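You operate a simulated robot arm through the tools that you are given. There is no shell and no other tool.

Carry out the task below with a simulated robot arm. There is one attempt and no reset: what you move stays moved.

JOB
Tint the white can beside the dispenser with 3 shots of orange.
Fine: slide it under the spouts on the tray and leave it there; drip nothing; shut the valve after. Set down upright: can.

Only the result counts: the job must be done as asked and must still hold three seconds after the hand-in. Knocking over, shifting, dropping, spilling or breaking anything else fails it.

ROBOT AND FRAMES
A 6-joint arm with a two-finger gripper, fixed in place. Base frame: the origin is on the floor under the middle of its stand, x ahead of it, y to its left, z up; the work surface is at about z = 85. Units: cm, degrees, N and s.
With the tool pointing down near the work surface it reaches from about 14 to 68 cm from the base axis. Its first joint turns from -66.0 to 66.0 degrees. Payload 2.45 kg.
Tool frame: the origin (TCP) lies between the finger pads and is the grasp point; the fingertips stand 3 cm ahead of it; z points along the fingers, y is the line along which they close. The gripper opens to 10.6 cm; its body begins 7.9 cm behind the TCP.
Orientation is told as [roll, pitch, yaw] about the base's x, y, z axes, in that order, counted from this pose: with the fingers straight down and closing along the base's y, the tool's x points along the base's -x, its y along +y and its z along -z.

CONTROLS
- The arm moves only by the tool send_rows. Its argument "moves" is a list that holds one entry, the list of rows, each a list of 7 numbers: the shift along the tool's x, y, z in cm, then the turn, a rotation vector about the tool's x, y, z in degrees, then the closure, from 0 (fully open) to 1 (shut). In form: [[[dx, dy, dz, wx, wy, wz, jaw], ...]]. A call has 1 to 20 rows; each row shifts and turns the commanded pose from where the row before left it, along the tool's axes as they then stand. A row lasts 0.2 s, in which the tool goes at most 5 cm and 8.6 degrees; a call with a longer step from one row to the next is refused whole, and so is a gripper value outside its range. Where a pose cannot be reached the arm comes as near as it can. A force on the tool above 60 N (or 10 N above the force at the start of the call, whichever is more), or a blocked arm, ends the call early, and 0.2 s more pass. Each finger travels about 15.3 cm/s and halts on what it meets, pressing with about 32 N; the grip force reading is that of the motor and also rises with nothing between the fingers. The clock runs only during rows and for 0.2 s after the last one: add rows that do not move to give the fingers time. The reply holds the time, the measured pose of the TCP, the force on the tool along the base axes, the opening and the grip force, in the units named above and with some noise, with the torque about the TCP (base axes, N m) and any sound that the robot's microphone picked up, and new pictures: "views" is both (left out), scene, wrist or none.
- Cameras (640 x 400 px; columns grow to the right, rows downward): "scene" is fixed at [6.93, 42.34, 141.38]; the picture's right is [-0.62, -0.78, 0.00], its down [-0.39, 0.31, -0.86] and it looks along [0.68, -0.54, -0.50] (base axes); focal length 260 px, centre (320, 200). "wrist" rides on the gripper at [7.6, -0.2, -10.6] in the tool frame; the picture's right is [0.02, 1.00, 0.00], its down [-0.78, 0.02, -0.62] and it looks along [-0.62, 0.01, 0.78] (tool axes); focal length 247 px, centre (320, 200). There is no depth. A picture from a camera that has moved, and an enlarged one, comes with that camera's place and axes in the base frame and with its lens.
- zoom(camera, box): a new picture of the part [left, top, right, bottom] of that camera's present view, enlarged. No time passes.
- hand_in(): hands the job in; it is judged then, once.

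Places have to be worked out from the pictures, the camera data and where the tool is seen. Open the gripper and draw the arm clear of the work before you hand the job in, unless the task says otherwise.

The tools are called after "Request:" by a JSON object that holds its "op" and its "data". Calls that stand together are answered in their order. send_rows: Moves the arm, as the interface text tells. Its arguments: {"type":"object","properties":{"moves":{"type":"array","items":{"type":"array","items":{"type":"array","items":{"type":"number"}}}},"views":{"type":"string","enum":["both","scene","wrist","none"]}},"required":["moves"]} The other tools are called the same way: zoom (camera, box) takes an enlarged picture of a part of a camera's view; hand_in () hands the job in.

At the start:

```text
t: 0.0
position: [35.86, -0.94, 131.07]
ee_rot: [0.0, 0.1, 0.0]
force: [0.1, 0.5, -0.4]
moment: [-0.02, -0.02, 0.01]
gripper_width: 10.62
finger_force: 0.0
```

scene: 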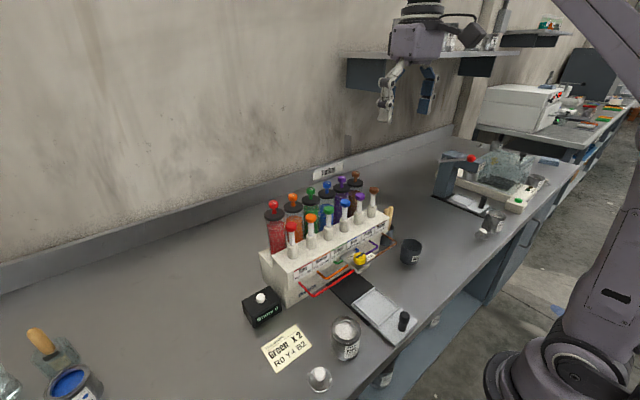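
wrist: 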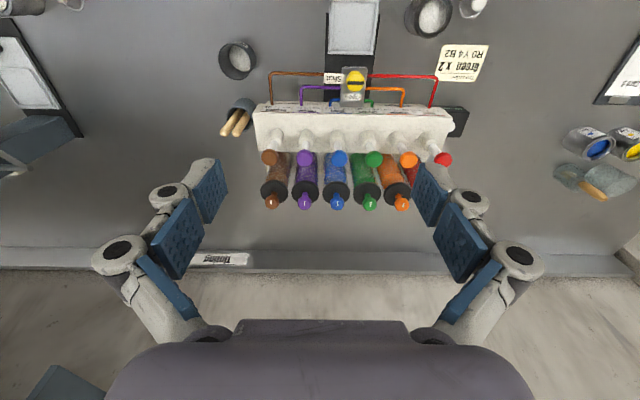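

I see a dispenser with coloured pumps, a yellow valve, a tray, and a white can near it. I'll zoom in to study the details before moving.

Request:
{"op": "zoom", "data": {"camera": "scene", "box": [230, 160, 430, 285]}}

Request:
{"op": "zoom", "data": {"camera": "scene", "box": [230, 270, 430, 395]}}

Request:
{"op": "zoom", "data": {"camera": "wrist", "box": [220, 40, 500, 215]}}

Request:
{"op": "zoom", "data": {"camera": "wrist", "box": [300, 0, 500, 125]}}

```text
3.20 times, centred on (330, 222) of scene
camera zoom: at [6.93, 42.34, 141.38], right [-0.62, -0.78, 0.0], down [-0.39, 0.31, -0.86], along [0.68, -0.54, -0.5], focal length 833 px, centre (288, 128)
```

zoom: 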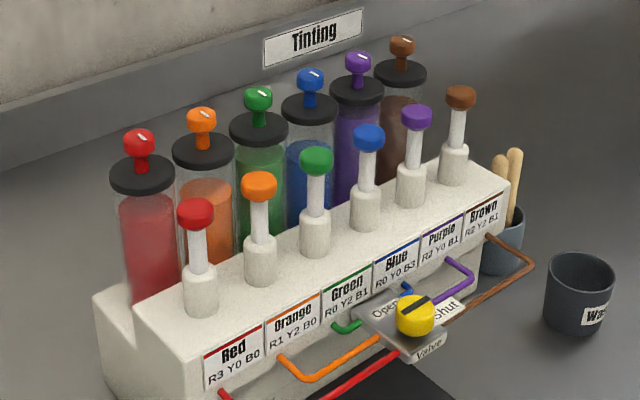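

```text
3.20 times, centred on (330, 332) of scene
camera zoom: at [6.93, 42.34, 141.38], right [-0.62, -0.78, 0.0], down [-0.39, 0.31, -0.86], along [0.68, -0.54, -0.5], focal length 833 px, centre (288, -224)
```

zoom: 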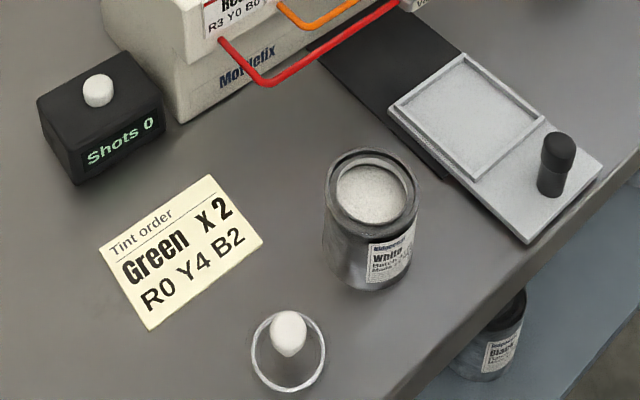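

```text
2.29 times, centred on (360, 128) of wrist
camera zoom: at [28.16, -1.08, 141.61], right [-0.02, 1.0, 0.0], down [0.78, 0.02, 0.62], along [0.62, 0.01, -0.78], focal length 564 px, centre (229, 366)
```

zoom: 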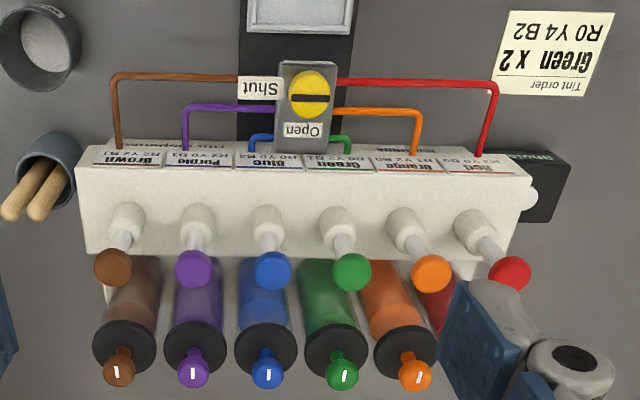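

```text
3.20 times, centred on (400, 62) of wrist
camera zoom: at [28.16, -1.08, 141.61], right [-0.02, 1.0, 0.0], down [0.78, 0.02, 0.62], along [0.62, 0.01, -0.78], focal length 790 px, centre (64, 640)
```

zoom: 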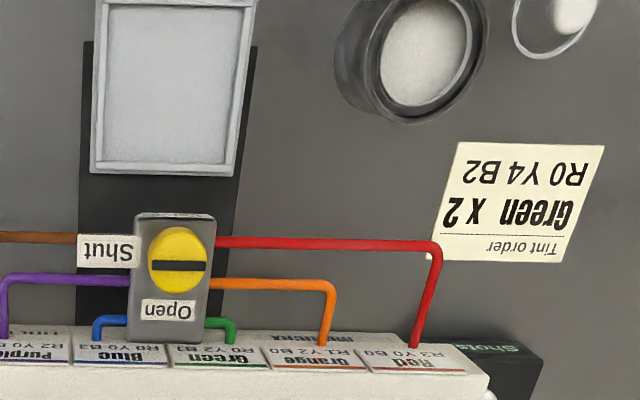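

The card on the bench says "Green x2", but the job asks for 3 shots of orange, so I'll follow the job. I'll zoom further on the valve, pumps and can to work out the geometry.

Request:
{"op": "zoom", "data": {"camera": "scene", "box": [320, 230, 400, 280]}}

Request:
{"op": "zoom", "data": {"camera": "scene", "box": [260, 185, 340, 235]}}

Request:
{"op": "zoom", "data": {"camera": "scene", "box": [300, 310, 420, 385]}}

Request:
{"op": "zoom", "data": {"camera": "scene", "box": [340, 0, 520, 112]}}

Request:
{"op": "zoom", "data": {"camera": "wrist", "box": [310, 40, 400, 96]}}

```text
8.00 times, centred on (360, 255) of scene
camera zoom: at [6.93, 42.34, 141.38], right [-0.62, -0.78, 0.0], down [-0.39, 0.31, -0.86], along [0.68, -0.54, -0.5], focal length 2083 px, centre (0, -240)
```

zoom: 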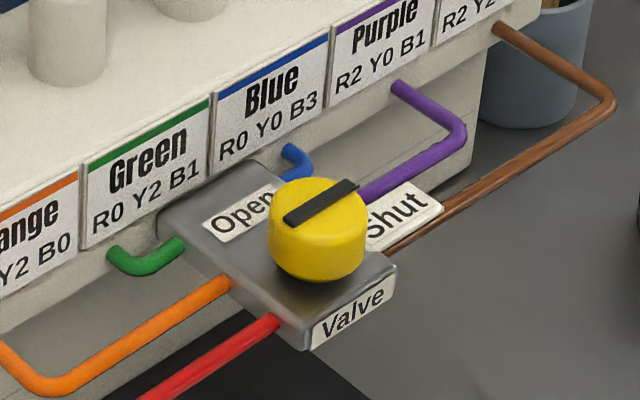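

```text
8.00 times, centred on (300, 210) of scene
camera zoom: at [6.93, 42.34, 141.38], right [-0.62, -0.78, 0.0], down [-0.39, 0.31, -0.86], along [0.68, -0.54, -0.5], focal length 2083 px, centre (480, 120)
```

zoom: 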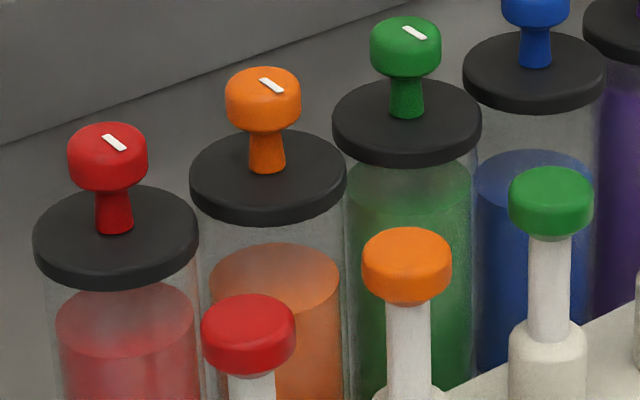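

```text
5.33 times, centred on (360, 348) of scene
camera zoom: at [6.93, 42.34, 141.38], right [-0.62, -0.78, 0.0], down [-0.39, 0.31, -0.86], along [0.68, -0.54, -0.5], focal length 1388 px, centre (107, -587)
```

zoom: 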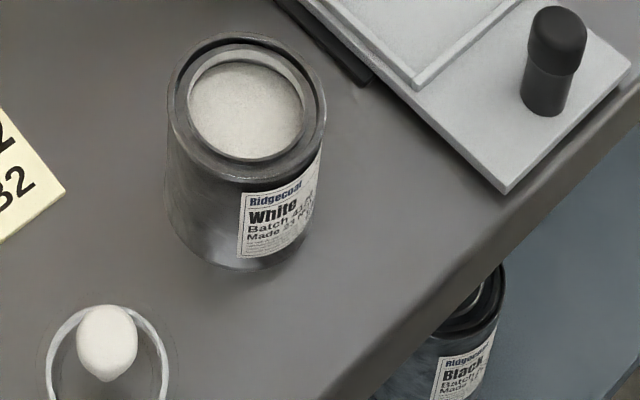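

```text
3.56 times, centred on (430, 56) of scene
camera zoom: at [6.93, 42.34, 141.38], right [-0.62, -0.78, 0.0], down [-0.39, 0.31, -0.86], along [0.68, -0.54, -0.5], focal length 926 px, centre (-71, 712)
```

zoom: 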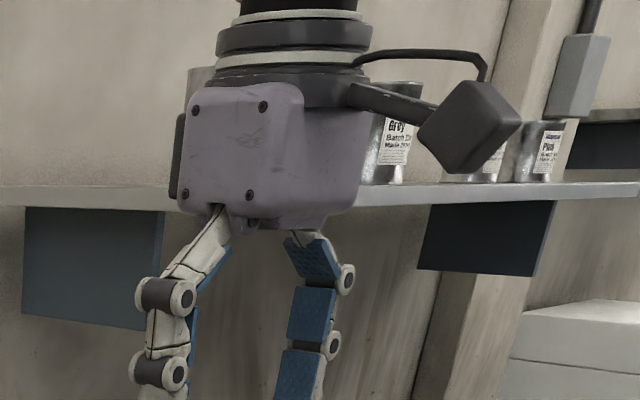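

```text
7.11 times, centred on (355, 68) of wrist
camera zoom: at [28.16, -1.08, 141.61], right [-0.02, 1.0, 0.0], down [0.78, 0.02, 0.62], along [0.62, 0.01, -0.78], focal length 1756 px, centre (71, 1139)
```

zoom: 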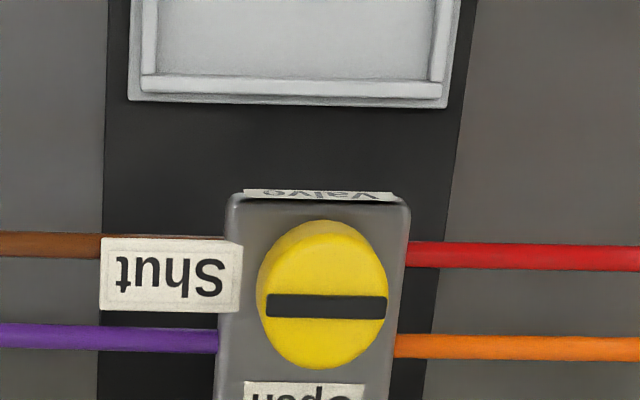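

Readings so far: can about (29.5, 17), roughly 6–7 cm tall; tray about (32, 4.5) on a rail running along x; valve knob about (38, 5, 98), its bar pointing to "Shut"; orange pump cap about (46, 13, 109). I'll move above the can and yaw -90 so that the fingers close along x and stay off the glass. Then I'll look.

Request:
{"op": "send_rows", "data": {"moves": [[[0.9, 2.5, 2.7, 0, 0, 0, 0], [0.9, 2.5, 2.7, 0, 0, 0, 0], [0.9, 2.5, 2.7, 0, 0, 0, 0], [0.9, 2.5, 2.7, 0, 0, 0, 0], [0.9, 2.5, 2.7, 0, 0, 0, 0], [0.9, 2.5, 2.7, 0, 0, 0, 0], [0.9, 2.9, 2.7, 0, 0, 0, 0], [0, 0, 0, 0, 0, 8.2, 0], [0, 0, 0, 0, 0, 8.2, 0], [0, 0, 0, 0, 0, 8.2, 0], [0, 0, 0, 0, 0, 8.2, 0], [0, 0, 0, 0, 0, 8.2, 0], [0, 0, 0, 0, 0, 8.2, 0], [0, 0, 0, 0, 0, 8.2, 0], [0, 0, 0, 0, 0, 8.2, 0], [0, 0, 0, 0, 0, 8.2, 0], [0, 0, 0, 0, 0, 8.2, 0], [0, 0, 0, 0, 0, 8.0, 0], [0, 0, 0, 0, 0, 0, 0]]], "views": "both"}}

```text
t: 4.0
position: [29.6, 17.0, 112.06]
ee_rot: [0.0, 0.0, -90.0]
force: [1.4, -0.2, 0.2]
moment: [0.0, 0.0, 0.0]
gripper_width: 10.62
finger_force: 0.1
camera wrist: at [29.44, 24.61, 122.66], right [1.0, 0.02, 0.0], down [0.02, -0.78, 0.62], along [0.01, -0.62, -0.78], focal length 247 px, centre (320, 200)
```

scene: 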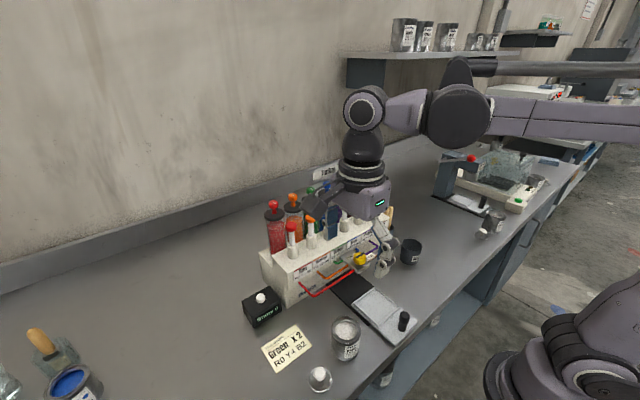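
wrist: 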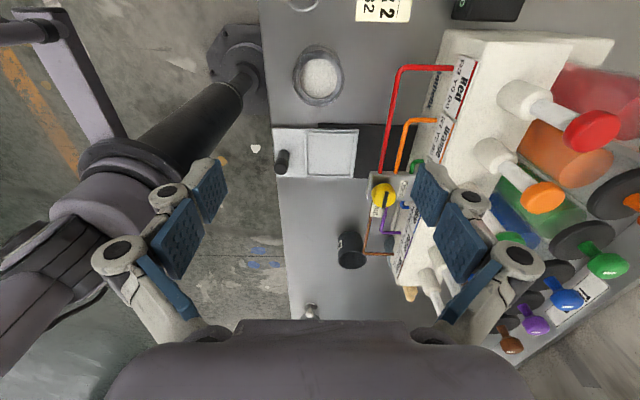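

The arm is above the can. I'll zoom in on the wrist view to place the can, tray, and handle accurately.

Request:
{"op": "zoom", "data": {"camera": "wrist", "box": [260, 0, 420, 100]}}

Request:
{"op": "zoom", "data": {"camera": "wrist", "box": [260, 110, 420, 210]}}

Request:
{"op": "zoom", "data": {"camera": "wrist", "box": [380, 20, 640, 182]}}

Request:
{"op": "zoom", "data": {"camera": "scene", "box": [300, 220, 420, 295]}}

```text
4.00 times, centred on (340, 50) of wrist
camera zoom: at [29.44, 24.61, 122.66], right [1.0, 0.02, 0.0], down [0.02, -0.78, 0.62], along [0.01, -0.62, -0.78], focal length 988 px, centre (240, 800)
```

zoom: 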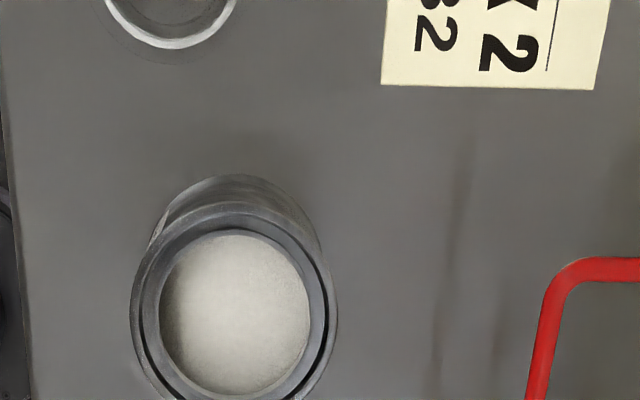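

```text
4.00 times, centred on (340, 160) of wrist
camera zoom: at [29.44, 24.61, 122.66], right [1.0, 0.02, 0.0], down [0.02, -0.78, 0.62], along [0.01, -0.62, -0.78], focal length 988 px, centre (240, 360)
```

zoom: 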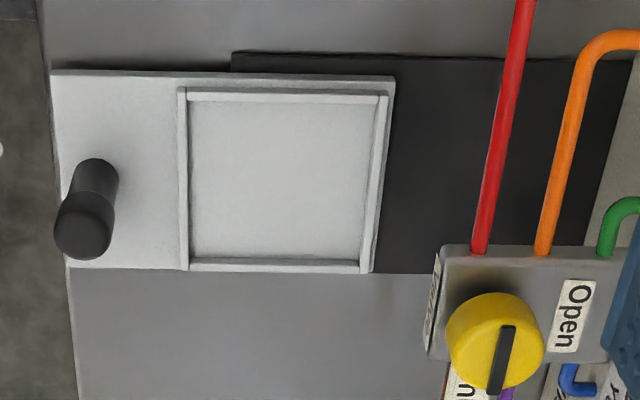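

```text
2.46 times, centred on (510, 101) of wrist
camera zoom: at [29.44, 24.61, 122.66], right [1.0, 0.02, 0.0], down [0.02, -0.78, 0.62], along [0.01, -0.62, -0.78], focal length 608 px, centre (-148, 444)
```

zoom: 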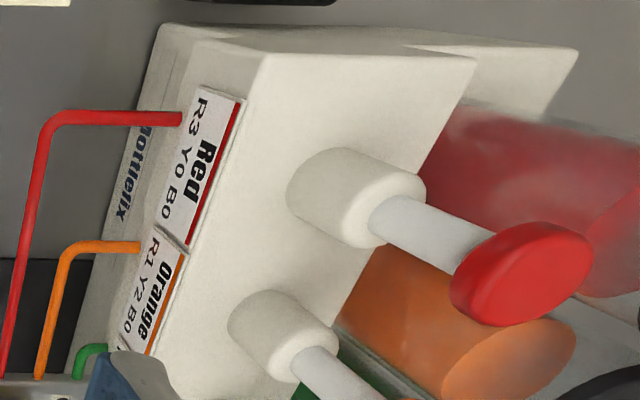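

```text
5.33 times, centred on (360, 258) of scene
camera zoom: at [6.93, 42.34, 141.38], right [-0.62, -0.78, 0.0], down [-0.39, 0.31, -0.86], along [0.68, -0.54, -0.5], focal length 1388 px, centre (107, -107)
```

zoom: 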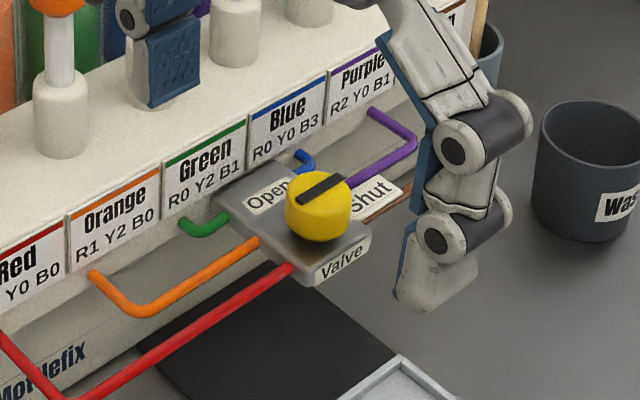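

The can's top centre works out at about (29.3, 18.0, 92.2) with a diameter of about 6 cm. The red hose runs at x≈37, so I'll use yaw -45 with the jaws partly open, which keeps the fingers clear of both the hose and the glass. I'll pre-align and come down to z=100 to check.

Request:
{"op": "send_rows", "data": {"moves": [[[0, 0, 0, 0, 0, -7.5, 0.1], [0, 0, 0, 0, 0, -7.5, 0.15], [0, 0, 0, 0, 0, -7.5, 0.19], [0, 0, 0, 0, 0, -7.5, 0.19], [0, 0, 0, 0, 0, -7.5, 0.19], [0, 0, 0, 0, 0, -7.5, 0.19], [0.46, 0.25, 2, 0, 0, 0, 0.19], [0.46, 0.25, 2, 0, 0, 0, 0.19], [0, 0, 2.5, 0, 0, 0, 0.19], [0, 0, 2.5, 0, 0, 0, 0.19], [0, 0, 2, 0, 0, 0, 0.19], [0, 0, 1, 0, 0, 0, 0.19], [0, 0, 0, 0, 0, 0, 0.19]]], "views": "both"}}

```text
t: 6.8
position: [29.22, 18.02, 100.05]
ee_rot: [-0.1, -0.1, -45.0]
force: [0.2, -0.1, -0.4]
moment: [-0.03, 0.0, 0.01]
gripper_width: 8.59
finger_force: 0.1
camera wrist: at [23.64, 23.3, 110.62], right [0.69, 0.72, 0.0], down [0.57, -0.54, 0.62], along [0.45, -0.43, -0.78], focal length 247 px, centre (320, 200)
```

scene: 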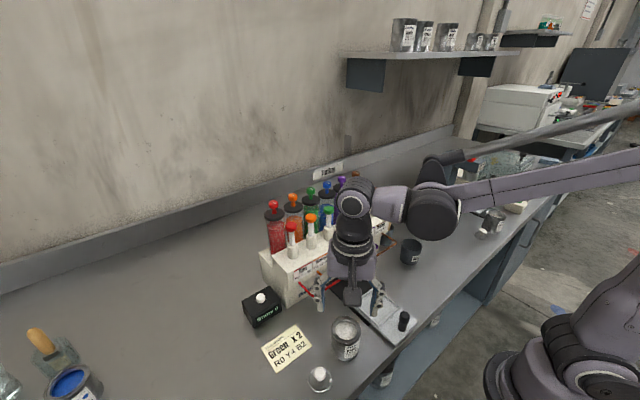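
wrist: 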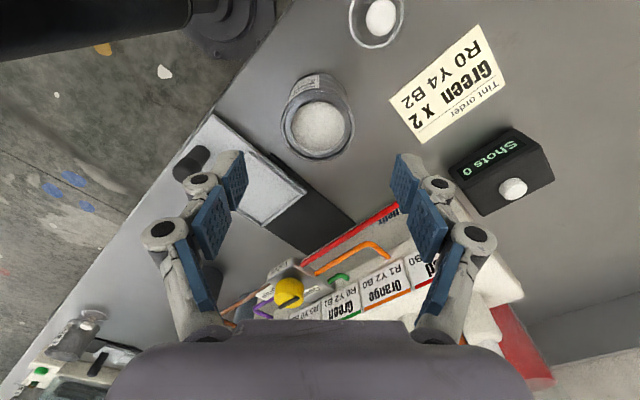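

Request:
{"op": "zoom", "data": {"camera": "wrist", "box": [240, 60, 400, 160]}}

Request:
{"op": "zoom", "data": {"camera": "scene", "box": [280, 260, 440, 360]}}

```text
4.00 times, centred on (320, 110) of wrist
camera zoom: at [23.64, 23.3, 110.62], right [0.69, 0.72, 0.0], down [0.57, -0.54, 0.62], along [0.45, -0.43, -0.78], focal length 988 px, centre (320, 560)
```

zoom: 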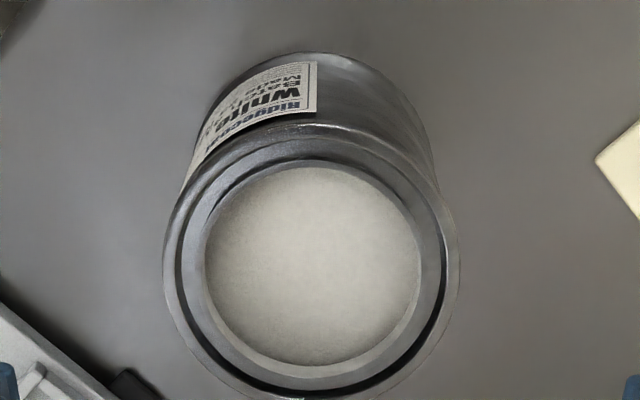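

```text
4.00 times, centred on (360, 310) of scene
camera zoom: at [6.93, 42.34, 141.38], right [-0.62, -0.78, 0.0], down [-0.39, 0.31, -0.86], along [0.68, -0.54, -0.5], focal length 1041 px, centre (160, -240)
```

zoom: 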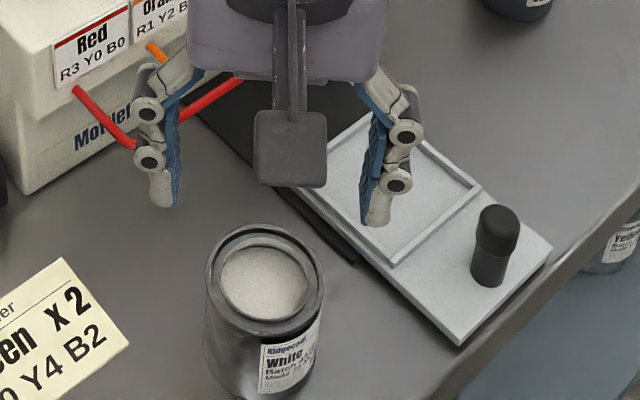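

The can is centred between the fingers and clear of everything around it. I'll descend to z≈91 and close gently on it.

Request:
{"op": "send_rows", "data": {"moves": [[[0, 0, 1.5, 0, 0, 0, 0.19], [0, 0, 1.5, 0, 0, 0, 0.19], [0, 0, 1.5, 0, 0, 0, 0.19], [0, 0, 1.5, 0, 0, 0, 0.19], [0, 0, 1.5, 0, 0, 0, 0.19], [0, 0, 1.0, 0, 0, 0, 0.19], [0, 0, 0.5, 0, 0, 0, 0.19], [0, 0, 0, 0, 0, 0, 0.28], [0, 0, 0, 0, 0, 0, 0.36], [0, 0, 0, 0, 0, 0, 0.42], [0, 0, 0, 0, 0, 0, 0.46], [0, 0, 0, 0, 0, 0, 0.52], [0, 0, 0, 0, 0, 0, 0.6], [0, 0, 0, 0, 0, 0, 0.6]]], "views": "both"}}

```text
t: 9.8
position: [29.11, 17.99, 91.13]
ee_rot: [0.0, -0.1, -45.0]
force: [-0.6, 0.3, 5.8]
moment: [0.01, -0.02, -0.13]
gripper_width: 6.0
finger_force: 32.4
camera wrist: at [23.5, 23.29, 101.7], right [0.69, 0.72, 0.0], down [0.57, -0.54, 0.62], along [0.45, -0.43, -0.78], focal length 247 px, centre (320, 200)
```

scene: 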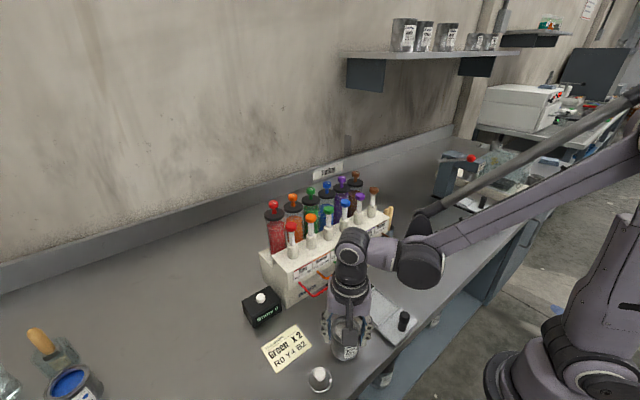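
wrist: 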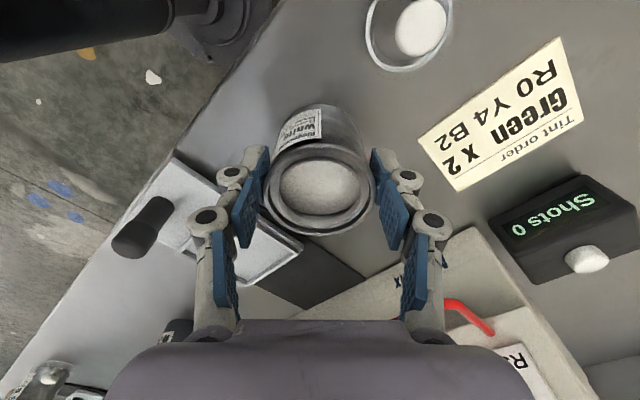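

The can is gripped at a width of 6.0 cm. Next I'll lift it 5 cm gently and turn to yaw 0.

Request:
{"op": "send_rows", "data": {"moves": [[[0, 0, -0.3, 0, 0, 0, 0.6], [0, 0, -0.7, 0, 0, 0, 0.6], [0, 0, -1.0, 0, 0, 0, 0.6], [0, 0, -1.0, 0, 0, 0, 0.6], [0, 0, -1.0, 0, 0, 0, 0.6], [0, 0, -0.7, 0, 0, 0, 0.6], [0, 0, -0.3, 0, 0, 0, 0.6], [0, 0, 0, 0, 0, -3, 0.6], [0, 0, 0, 0, 0, -5, 0.6], [0, 0, 0, 0, 0, -5, 0.6], [0, 0, 0, 0, 0, -5, 0.6], [0, 0, 0, 0, 0, -5, 0.6], [0, 0, 0, 0, 0, -5, 0.6], [0, 0, 0, 0, 0, -5, 0.6], [0, 0, 0, 0, 0, -5, 0.6], [0, 0, 0, 0, 0, -4, 0.6], [0, 0, 0, 0, 0, -3, 0.6], [0, 0, 0, 0, 0, 0, 0.6]]], "views": "both"}}

```text
t: 13.6
position: [29.31, 18.04, 96.14]
ee_rot: [-0.1, 0.0, 0.0]
force: [0.7, 0.5, -1.3]
moment: [0.04, 0.02, 0.01]
gripper_width: 5.97
finger_force: 32.0
camera wrist: at [21.58, 17.85, 106.73], right [-0.02, 1.0, 0.0], down [0.78, 0.02, 0.62], along [0.62, 0.01, -0.78], focal length 247 px, centre (320, 200)
```

scene: 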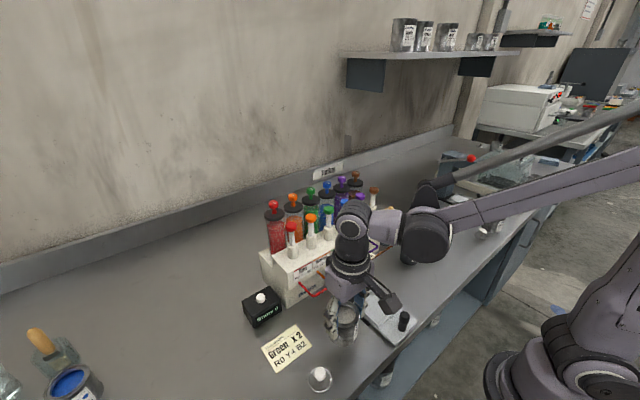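
wrist: 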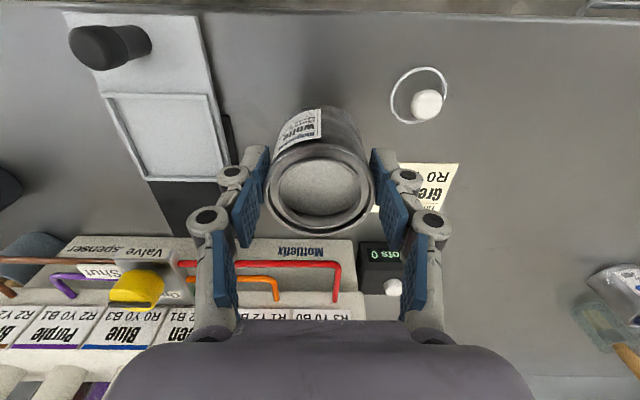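

The can is held upright. I'll measure the tray, valve knob and handle more precisely from this lower view.

Request:
{"op": "zoom", "data": {"camera": "wrist", "box": [50, 0, 242, 120]}}

Request:
{"op": "zoom", "data": {"camera": "wrist", "box": [50, 90, 242, 210]}}

Request:
{"op": "zoom", "data": {"camera": "wrist", "box": [0, 210, 208, 340]}}

```text
3.33 times, centred on (146, 60) of wrist
camera zoom: at [21.58, 17.85, 106.73], right [-0.02, 1.0, 0.0], down [0.78, 0.02, 0.62], along [0.62, 0.01, -0.78], focal length 823 px, centre (900, 667)
```

zoom: 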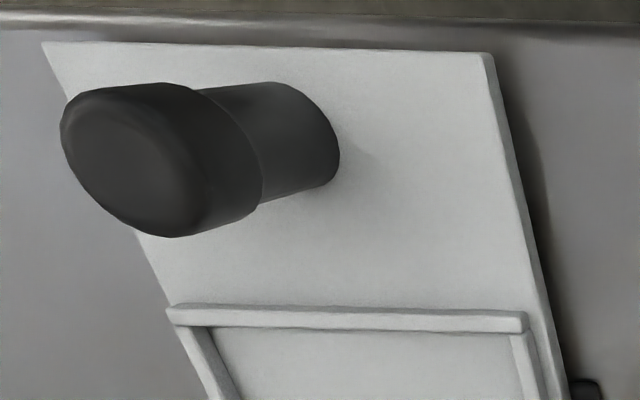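

```text
3.33 times, centred on (146, 150) of wrist
camera zoom: at [21.58, 17.85, 106.73], right [-0.02, 1.0, 0.0], down [0.78, 0.02, 0.62], along [0.62, 0.01, -0.78], focal length 823 px, centre (900, 367)
```

zoom: 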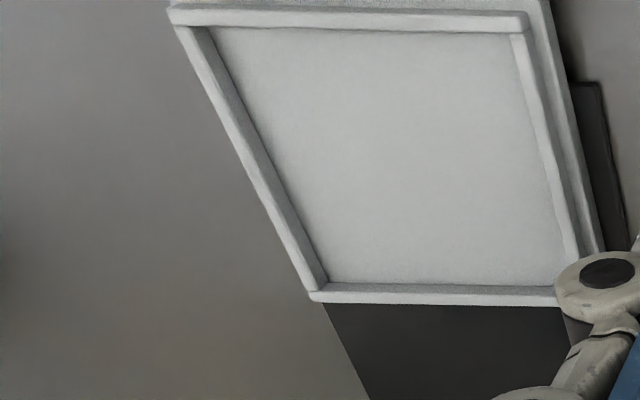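

```text
3.08 times, centred on (104, 275) of wrist
camera zoom: at [21.58, 17.85, 106.73], right [-0.02, 1.0, 0.0], down [0.78, 0.02, 0.62], along [0.62, 0.01, -0.78], focal length 760 px, centre (985, -31)
```

zoom: 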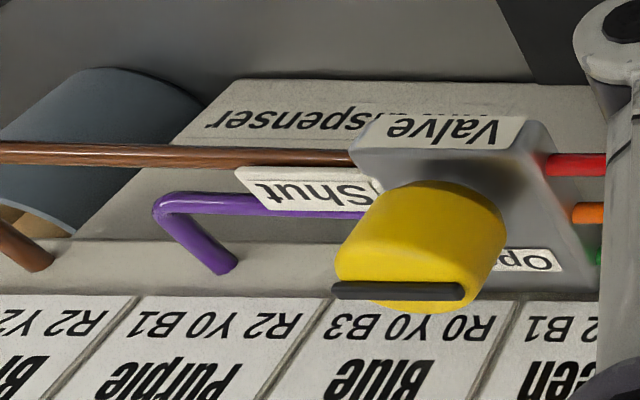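

The tray interior is centred at about (31.4, 5.0), roughly 7.1 cm square. The knob top is at about (38.1, 4.9, 97.8) and the underside of the valve block at about z 94.5. I'll carry the can over the tray centre at this height.

Request:
{"op": "send_rows", "data": {"moves": [[[-0.13, -0.34, 0, 0, 0, 0, 0.6], [-0.14, -0.7, 0, 0, 0, 0, 0.6], [-0.14, -1.0, 0, 0, 0, 0, 0.6], [-0.14, -1.0, 0, 0, 0, 0, 0.6], [-0.14, -1.0, 0, 0, 0, 0, 0.6], [-0.14, -1.0, 0, 0, 0, 0, 0.6], [-0.14, -1.0, 0, 0, 0, 0, 0.6], [-0.14, -1.0, 0, 0, 0, 0, 0.6], [-0.14, -1.0, 0, 0, 0, 0, 0.6], [-0.14, -1.0, 0, 0, 0, 0, 0.6], [-0.14, -1.0, 0, 0, 0, 0, 0.6], [-0.14, -1.0, 0, 0, 0, 0, 0.6], [-0.14, -1.0, 0, 0, 0, 0, 0.6], [-0.14, -0.7, 0, 0, 0, 0, 0.6], [-0.14, -0.3, 0, 0, 0, 0, 0.6], [0, 0, 0, 0, 0, 0, 0.6]]], "views": "both"}}

```text
t: 17.0
position: [31.22, 4.87, 96.3]
ee_rot: [0.1, -0.1, 0.0]
force: [0.0, -0.4, -2.1]
moment: [-0.02, 0.01, -0.05]
gripper_width: 5.96
finger_force: 31.9
camera wrist: at [23.53, 4.67, 106.75], right [-0.02, 1.0, 0.0], down [0.78, 0.02, 0.62], along [0.62, 0.01, -0.78], focal length 247 px, centre (320, 200)
```

scene: 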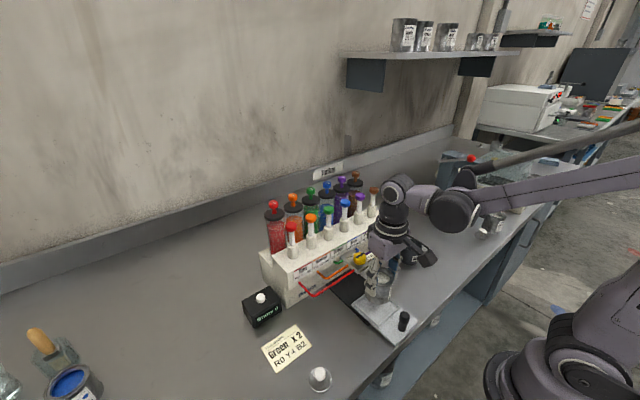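
wrist: 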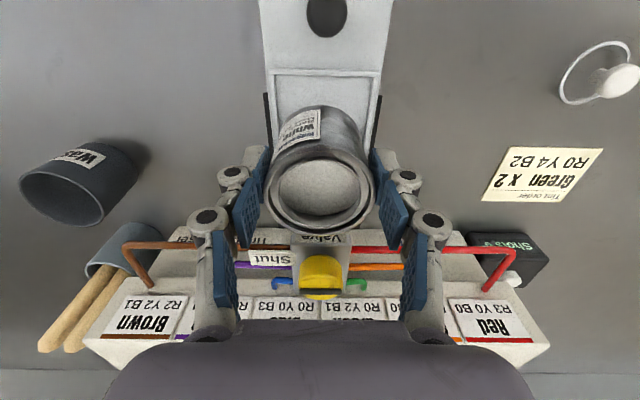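

Request:
{"op": "zoom", "data": {"camera": "wrist", "box": [240, 0, 400, 100]}}

Request:
{"op": "zoom", "data": {"camera": "wrist", "box": [240, 60, 400, 160]}}

Request:
{"op": "zoom", "data": {"camera": "scene", "box": [330, 250, 426, 310]}}

Request:
{"op": "zoom", "data": {"camera": "scene", "box": [330, 290, 426, 350]}}

```text
4.00 times, centred on (320, 50) of wrist
camera zoom: at [23.53, 4.67, 106.75], right [-0.02, 1.0, 0.0], down [0.78, 0.02, 0.62], along [0.62, 0.01, -0.78], focal length 988 px, centre (320, 800)
```

zoom: 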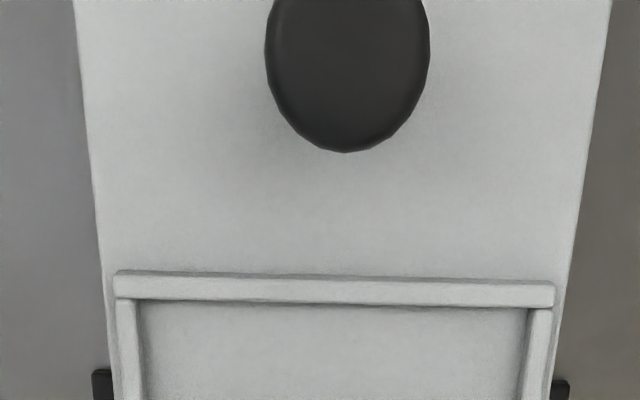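

```text
4.00 times, centred on (320, 110) of wrist
camera zoom: at [23.53, 4.67, 106.75], right [-0.02, 1.0, 0.0], down [0.78, 0.02, 0.62], along [0.62, 0.01, -0.78], focal length 988 px, centre (320, 560)
```

zoom: 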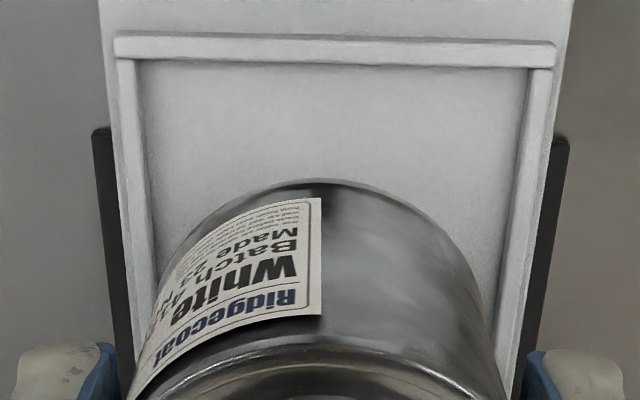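

```text
6.67 times, centred on (378, 280) of scene
camera zoom: at [6.93, 42.34, 141.38], right [-0.62, -0.78, 0.0], down [-0.39, 0.31, -0.86], along [0.68, -0.54, -0.5], focal length 1736 px, centre (-67, -333)
```

zoom: 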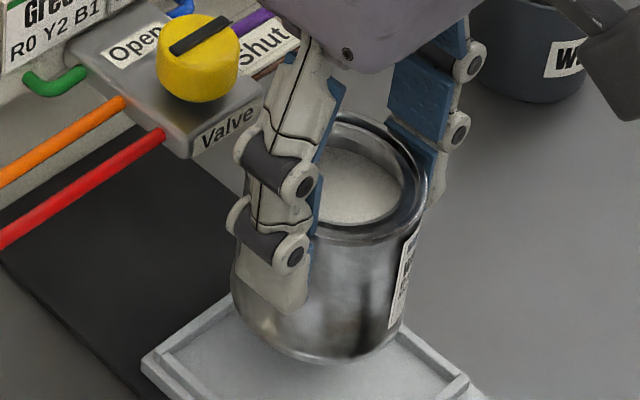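

```text
6.67 times, centred on (378, 320) of scene
camera zoom: at [6.93, 42.34, 141.38], right [-0.62, -0.78, 0.0], down [-0.39, 0.31, -0.86], along [0.68, -0.54, -0.5], focal length 1736 px, centre (-67, -600)
```

zoom: 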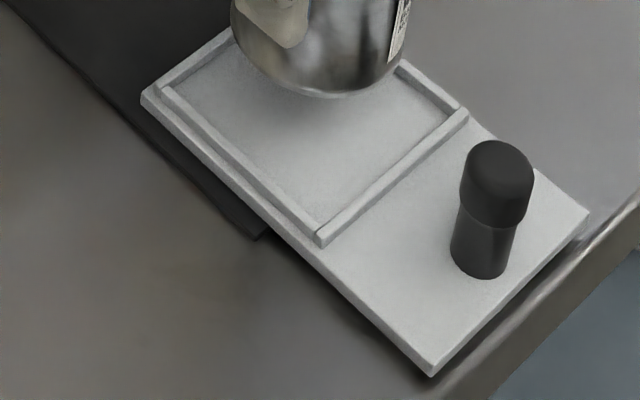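

Request:
{"op": "zoom", "data": {"camera": "wrist", "box": [240, 90, 400, 190]}}

Request:
{"op": "zoom", "data": {"camera": "wrist", "box": [240, 150, 400, 250]}}

```text
4.00 times, centred on (320, 140) of wrist
camera zoom: at [23.53, 4.67, 106.75], right [-0.02, 1.0, 0.0], down [0.78, 0.02, 0.62], along [0.62, 0.01, -0.78], focal length 988 px, centre (320, 440)
```

zoom: 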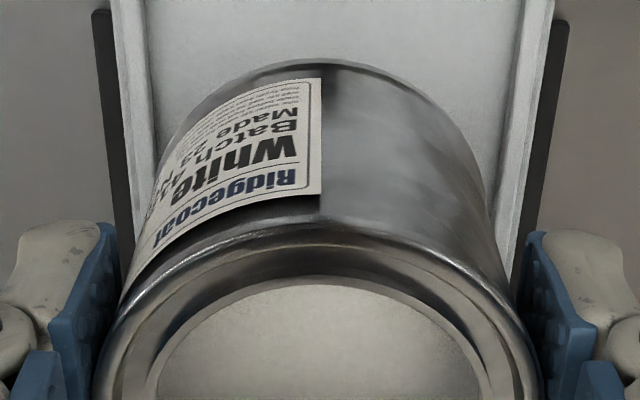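

```text
4.00 times, centred on (320, 200) of wrist
camera zoom: at [23.53, 4.67, 106.75], right [-0.02, 1.0, 0.0], down [0.78, 0.02, 0.62], along [0.62, 0.01, -0.78], focal length 988 px, centre (320, 200)
```

zoom: 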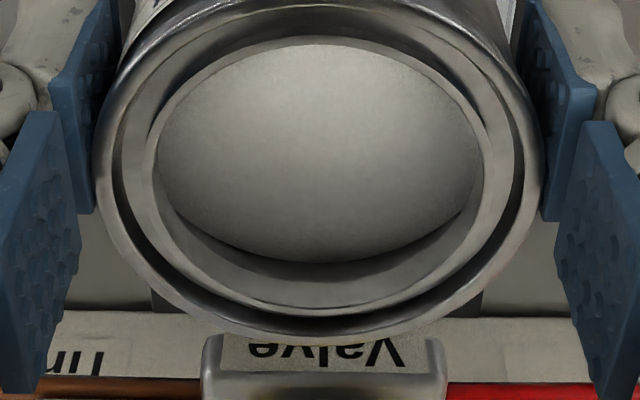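

The can lines up laterally with the tray. I'll nudge it +0.2 in x and lower to just above the tray floor.

Request:
{"op": "send_rows", "data": {"moves": [[[-0.1, 0.04, 0.2, 0, 0, 0, 0.6], [-0.1, 0.04, 0.5, 0, 0, 0, 0.6], [0, 0, 0.8, 0, 0, 0, 0.6], [0, 0, 0.8, 0, 0, 0, 0.6], [0, 0, 0.6, 0, 0, 0, 0.6], [0, 0, 0.3, 0, 0, 0, 0.6], [0, 0, 0, 0, 0, 0, 0.6]]], "views": "both"}}

Request:
{"op": "zoom", "data": {"camera": "wrist", "box": [240, 60, 400, 160]}}

Request:
{"op": "zoom", "data": {"camera": "scene", "box": [330, 270, 426, 330]}}

```text
t: 18.6
position: [31.59, 5.0, 92.99]
ee_rot: [-0.1, -0.2, 0.0]
force: [0.3, 0.5, 8.1]
moment: [0.06, -0.35, 0.02]
gripper_width: 5.95
finger_force: 32.0
camera wrist: at [23.9, 4.79, 103.5], right [-0.02, 1.0, 0.0], down [0.78, 0.02, 0.62], along [0.62, 0.01, -0.78], focal length 247 px, centre (320, 200)
```

scene: 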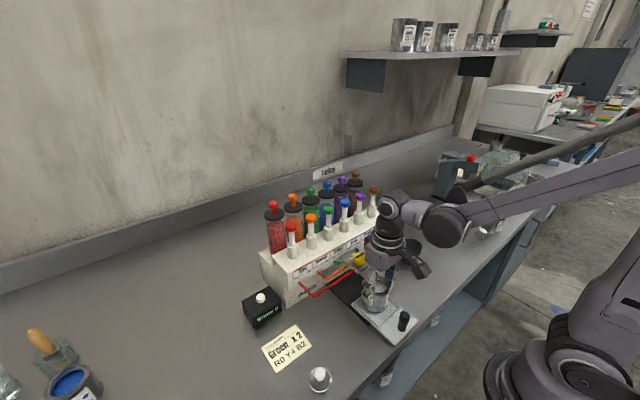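
wrist: 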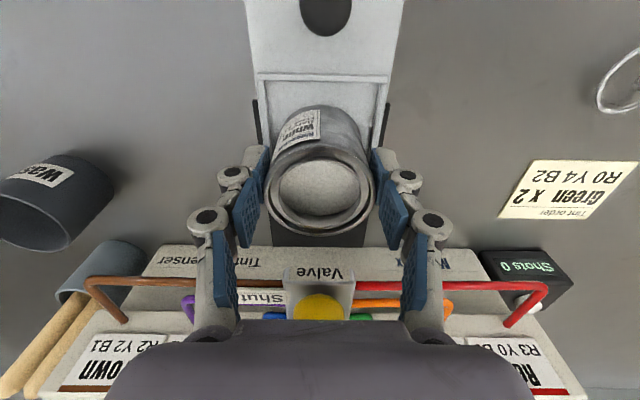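

```text
4.00 times, centred on (320, 110) of wrist
camera zoom: at [23.9, 4.79, 103.5], right [-0.02, 1.0, 0.0], down [0.78, 0.02, 0.62], along [0.62, 0.01, -0.78], focal length 988 px, centre (320, 560)
```

zoom: 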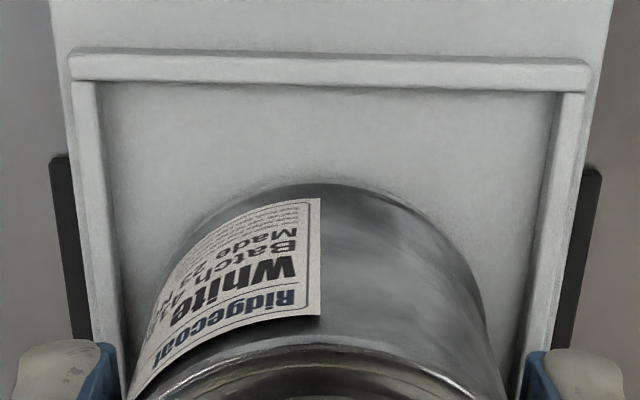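

```text
6.67 times, centred on (378, 300) of scene
camera zoom: at [6.92, 42.34, 141.38], right [-0.62, -0.78, 0.0], down [-0.39, 0.31, -0.86], along [0.68, -0.54, -0.5], focal length 1736 px, centre (-67, -467)
```

zoom: 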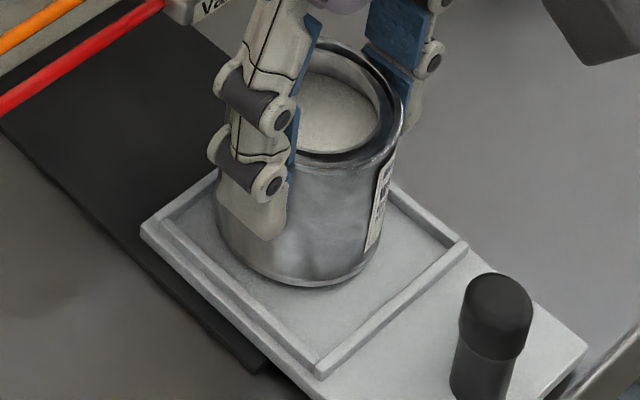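

The force reads +8 N with a moment toward +x, so the can's far edge is touching the tray's +x rim. I'll lift slightly, shift 0.7 cm toward -x, and lower again.

Request:
{"op": "send_rows", "data": {"moves": [[[0, 0, -0.4, 0, 0, 0, 0.6], [0, 0, -0.4, 0, 0, 0, 0.6], [0.2, 0, 0, 0, 0, 0, 0.6], [0.3, 0, 0, 0, 0, 0, 0.6], [0.2, 0, 0, 0, 0, 0, 0.6], [0, 0, 0.4, 0, 0, 0, 0.6], [0, 0, 0.4, 0, 0, 0, 0.6], [0, 0, 0, 0, 0, 0, 0.6]]], "views": "both"}}

Request:
{"op": "zoom", "data": {"camera": "wrist", "box": [240, 60, 400, 160]}}

Request:
{"op": "zoom", "data": {"camera": "scene", "box": [330, 270, 426, 330]}}

```text
t: 20.4
position: [30.85, 4.94, 92.83]
ee_rot: [0.0, 0.0, 0.0]
force: [-0.2, 0.4, -0.9]
moment: [0.0, 0.03, -0.03]
gripper_width: 5.96
finger_force: 32.4
camera wrist: at [23.16, 4.87, 103.39], right [-0.02, 1.0, 0.0], down [0.78, 0.02, 0.62], along [0.62, 0.01, -0.78], focal length 247 px, centre (320, 200)
```

scene: 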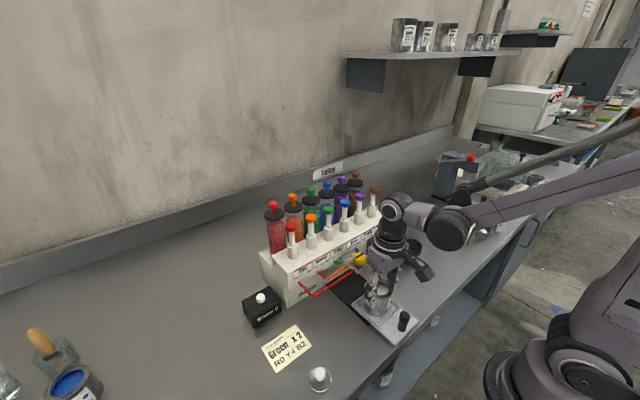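
wrist: 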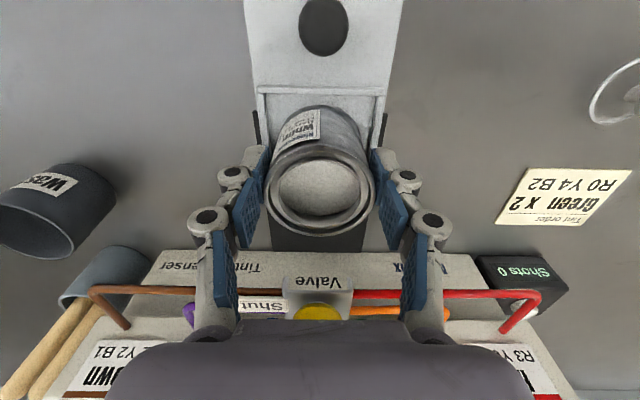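

```text
4.00 times, centred on (320, 110) of wrist
camera zoom: at [23.16, 4.87, 103.39], right [-0.02, 1.0, 0.0], down [0.78, 0.02, 0.62], along [0.62, 0.01, -0.78], focal length 988 px, centre (320, 560)
```

zoom: 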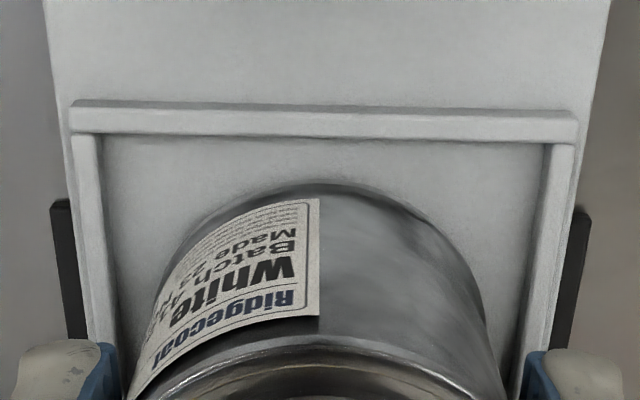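

```text
6.67 times, centred on (378, 300) of scene
camera zoom: at [6.93, 42.34, 141.38], right [-0.62, -0.78, 0.0], down [-0.39, 0.31, -0.86], along [0.68, -0.54, -0.5], focal length 1736 px, centre (-67, -467)
```

zoom: 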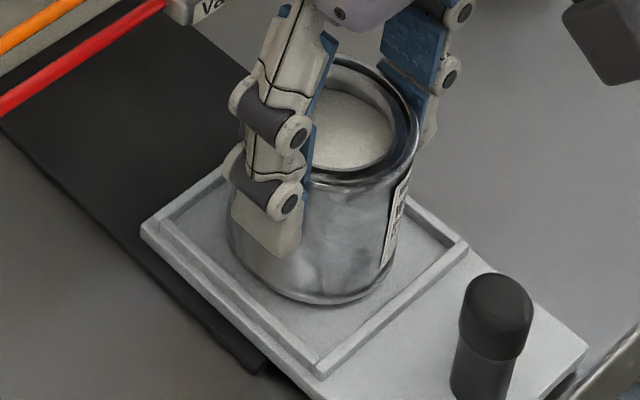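

The contact is gone and the can sits centrally in the rim. I'll lower in small steps until the tray floor shows in the force.

Request:
{"op": "send_rows", "data": {"moves": [[[0, 0, 0.15, 0, 0, 0, 0.6], [0, 0, 0.15, 0, 0, 0, 0.6], [0, 0, 0.1, 0, 0, 0, 0.6], [0, 0, 0, 0, 0, 0, 0.6]]], "views": "none"}}

```text
t: 21.4
position: [30.95, 4.97, 92.39]
ee_rot: [0.0, 0.0, 0.0]
force: [-0.1, 0.0, -2.2]
moment: [-0.02, 0.01, 0.0]
gripper_width: 5.95
finger_force: 32.1
```

Request:
{"op": "send_rows", "data": {"moves": [[[0, 0, 0.1, 0, 0, 0, 0.6], [0, 0, 0.1, 0, 0, 0, 0.6], [0, 0, 0, 0, 0, 0, 0.6]]], "views": "none"}}

```text
t: 22.2
position: [30.92, 4.94, 92.37]
ee_rot: [0.0, -0.1, 0.0]
force: [0.7, -1.8, 1.2]
moment: [0.03, 0.04, -0.03]
gripper_width: 5.93
finger_force: 32.1
```

The force went from -2.2 to +1.2 N, so the can has touched the tray floor. One more 0.1 cm step, then I'll check and release.

Request:
{"op": "send_rows", "data": {"moves": [[[0, 0, 0.1, 0, 0, 0, 0.6], [0, 0, 0, 0, 0, 0, 0.6]]], "views": "both"}}

Request:
{"op": "zoom", "data": {"camera": "scene", "box": [330, 270, 426, 330]}}

Request:
{"op": "zoom", "data": {"camera": "wrist", "box": [200, 210, 440, 360]}}

```text
t: 22.8
position: [31.0, 4.98, 92.11]
ee_rot: [0.0, -0.1, 0.0]
force: [0.7, -3.4, 17.7]
moment: [-0.1, -0.13, -0.13]
gripper_width: 5.96
finger_force: 32.4
camera wrist: at [23.26, 4.91, 102.81], right [-0.02, 1.0, 0.0], down [0.78, 0.02, 0.62], along [0.62, 0.01, -0.78], focal length 247 px, centre (320, 200)
```

scene: 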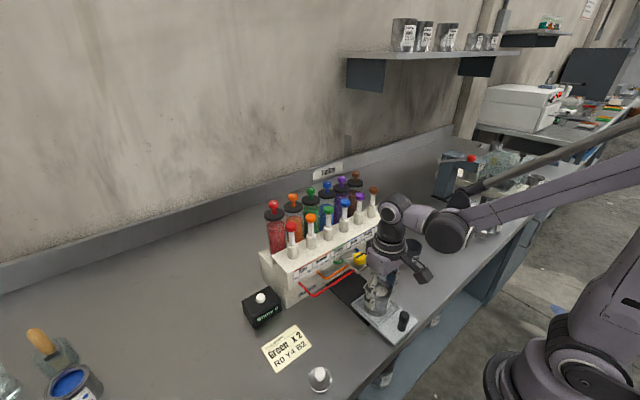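
wrist: 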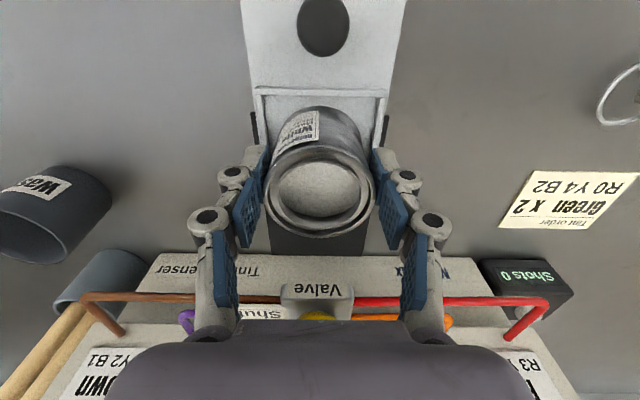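

```text
6.67 times, centred on (378, 300) of scene
camera zoom: at [6.92, 42.32, 141.39], right [-0.62, -0.78, 0.0], down [-0.39, 0.31, -0.86], along [0.68, -0.54, -0.5], focal length 1736 px, centre (-67, -467)
```

zoom: 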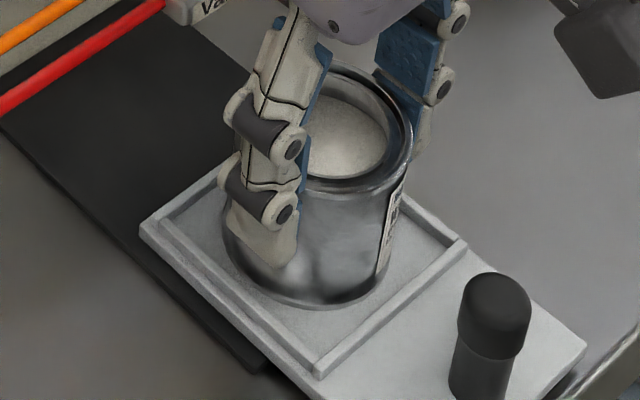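

```text
2.67 times, centred on (320, 285) of wrist
camera zoom: at [23.26, 4.91, 102.81], right [-0.02, 1.0, 0.0], down [0.78, 0.02, 0.62], along [0.62, 0.01, -0.78], focal length 659 px, centre (320, -27)
```

zoom: 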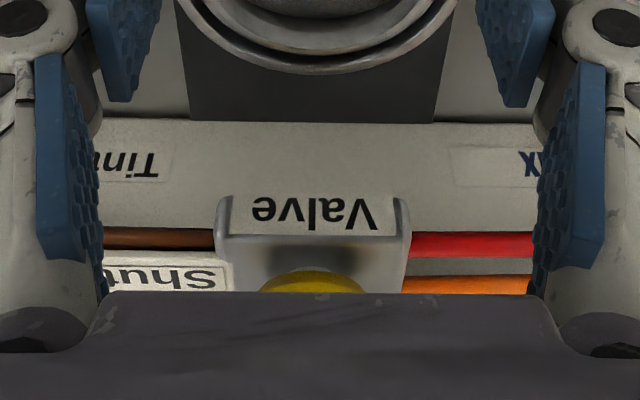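

The can is firmly seated (17.7 N). I'll relieve the pressure by 0.15 cm, open the fingers slowly, and lift straight up.

Request:
{"op": "send_rows", "data": {"moves": [[[0, 0, -0.15, 0, 0, 0, 0.58], [0, 0, 0, 0, 0, 0, 0.5], [0, 0, 0, 0, 0, 0, 0.44], [0, 0, 0, 0, 0, 0, 0.38], [0, 0, 0, 0, 0, 0, 0.32], [0, 0, 0, 0, 0, 0, 0.26], [0, 0, 0, 0, 0, 0, 0.2], [0, 0, 0, 0, 0, 0, 0.2], [0, 0, -0.5, 0, 0, 0, 0.2], [0, 0, -1, 0, 0, 0, 0.2], [0, 0, -1.5, 0, 0, 0, 0.2], [0, 0, -2, 0, 0, 0, 0.2], [0, 0, -2, 0, 0, 0, 0.2], [0, 0, -2, 0, 0, 0, 0.2], [0, 0, -2, 0, 0, 0, 0.2], [0, 0, 0, 0, 0, 0, 0.2]]], "views": "both"}}

Request:
{"op": "zoom", "data": {"camera": "scene", "box": [330, 270, 426, 330]}}

Request:
{"op": "zoom", "data": {"camera": "wrist", "box": [240, 0, 400, 100]}}

```text
t: 26.2
position: [30.94, 4.99, 103.61]
ee_rot: [0.1, 0.0, -0.1]
force: [-0.2, 0.0, 0.0]
moment: [-0.02, 0.0, -0.01]
gripper_width: 8.48
finger_force: 0.0
camera wrist: at [23.21, 4.73, 114.13], right [-0.02, 1.0, 0.0], down [0.78, 0.02, 0.62], along [0.62, 0.01, -0.78], focal length 247 px, centre (320, 200)
```

scene: 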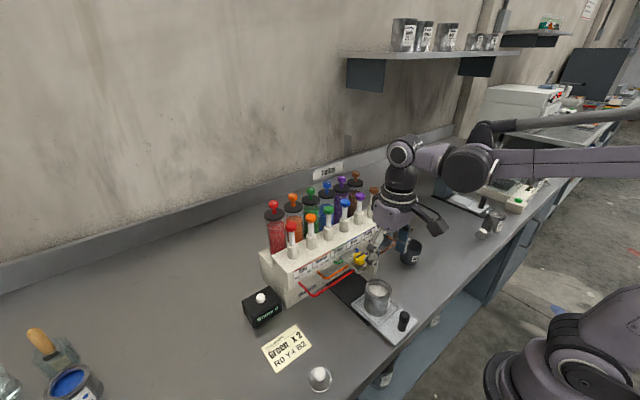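
wrist: 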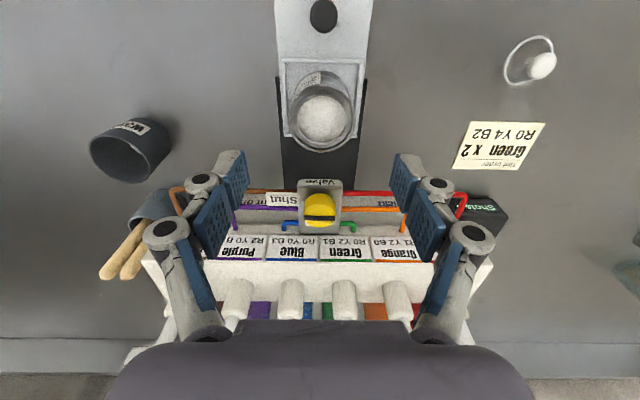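

```text
6.67 times, centred on (378, 300) of scene
camera zoom: at [6.93, 42.34, 141.38], right [-0.62, -0.78, 0.0], down [-0.39, 0.31, -0.86], along [0.68, -0.54, -0.5], focal length 1736 px, centre (-67, -467)
```

zoom: 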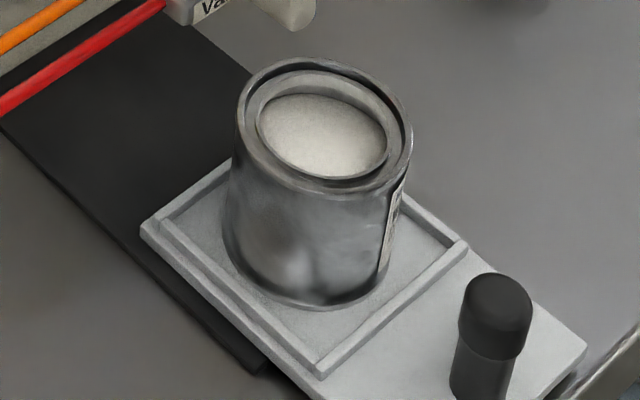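

```text
4.00 times, centred on (320, 50) of wrist
camera zoom: at [23.21, 4.73, 114.13], right [-0.02, 1.0, 0.0], down [0.78, 0.02, 0.62], along [0.62, 0.01, -0.78], focal length 988 px, centre (320, 800)
```

zoom: 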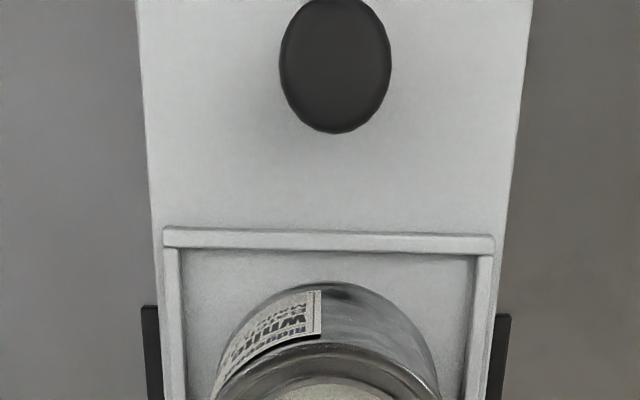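

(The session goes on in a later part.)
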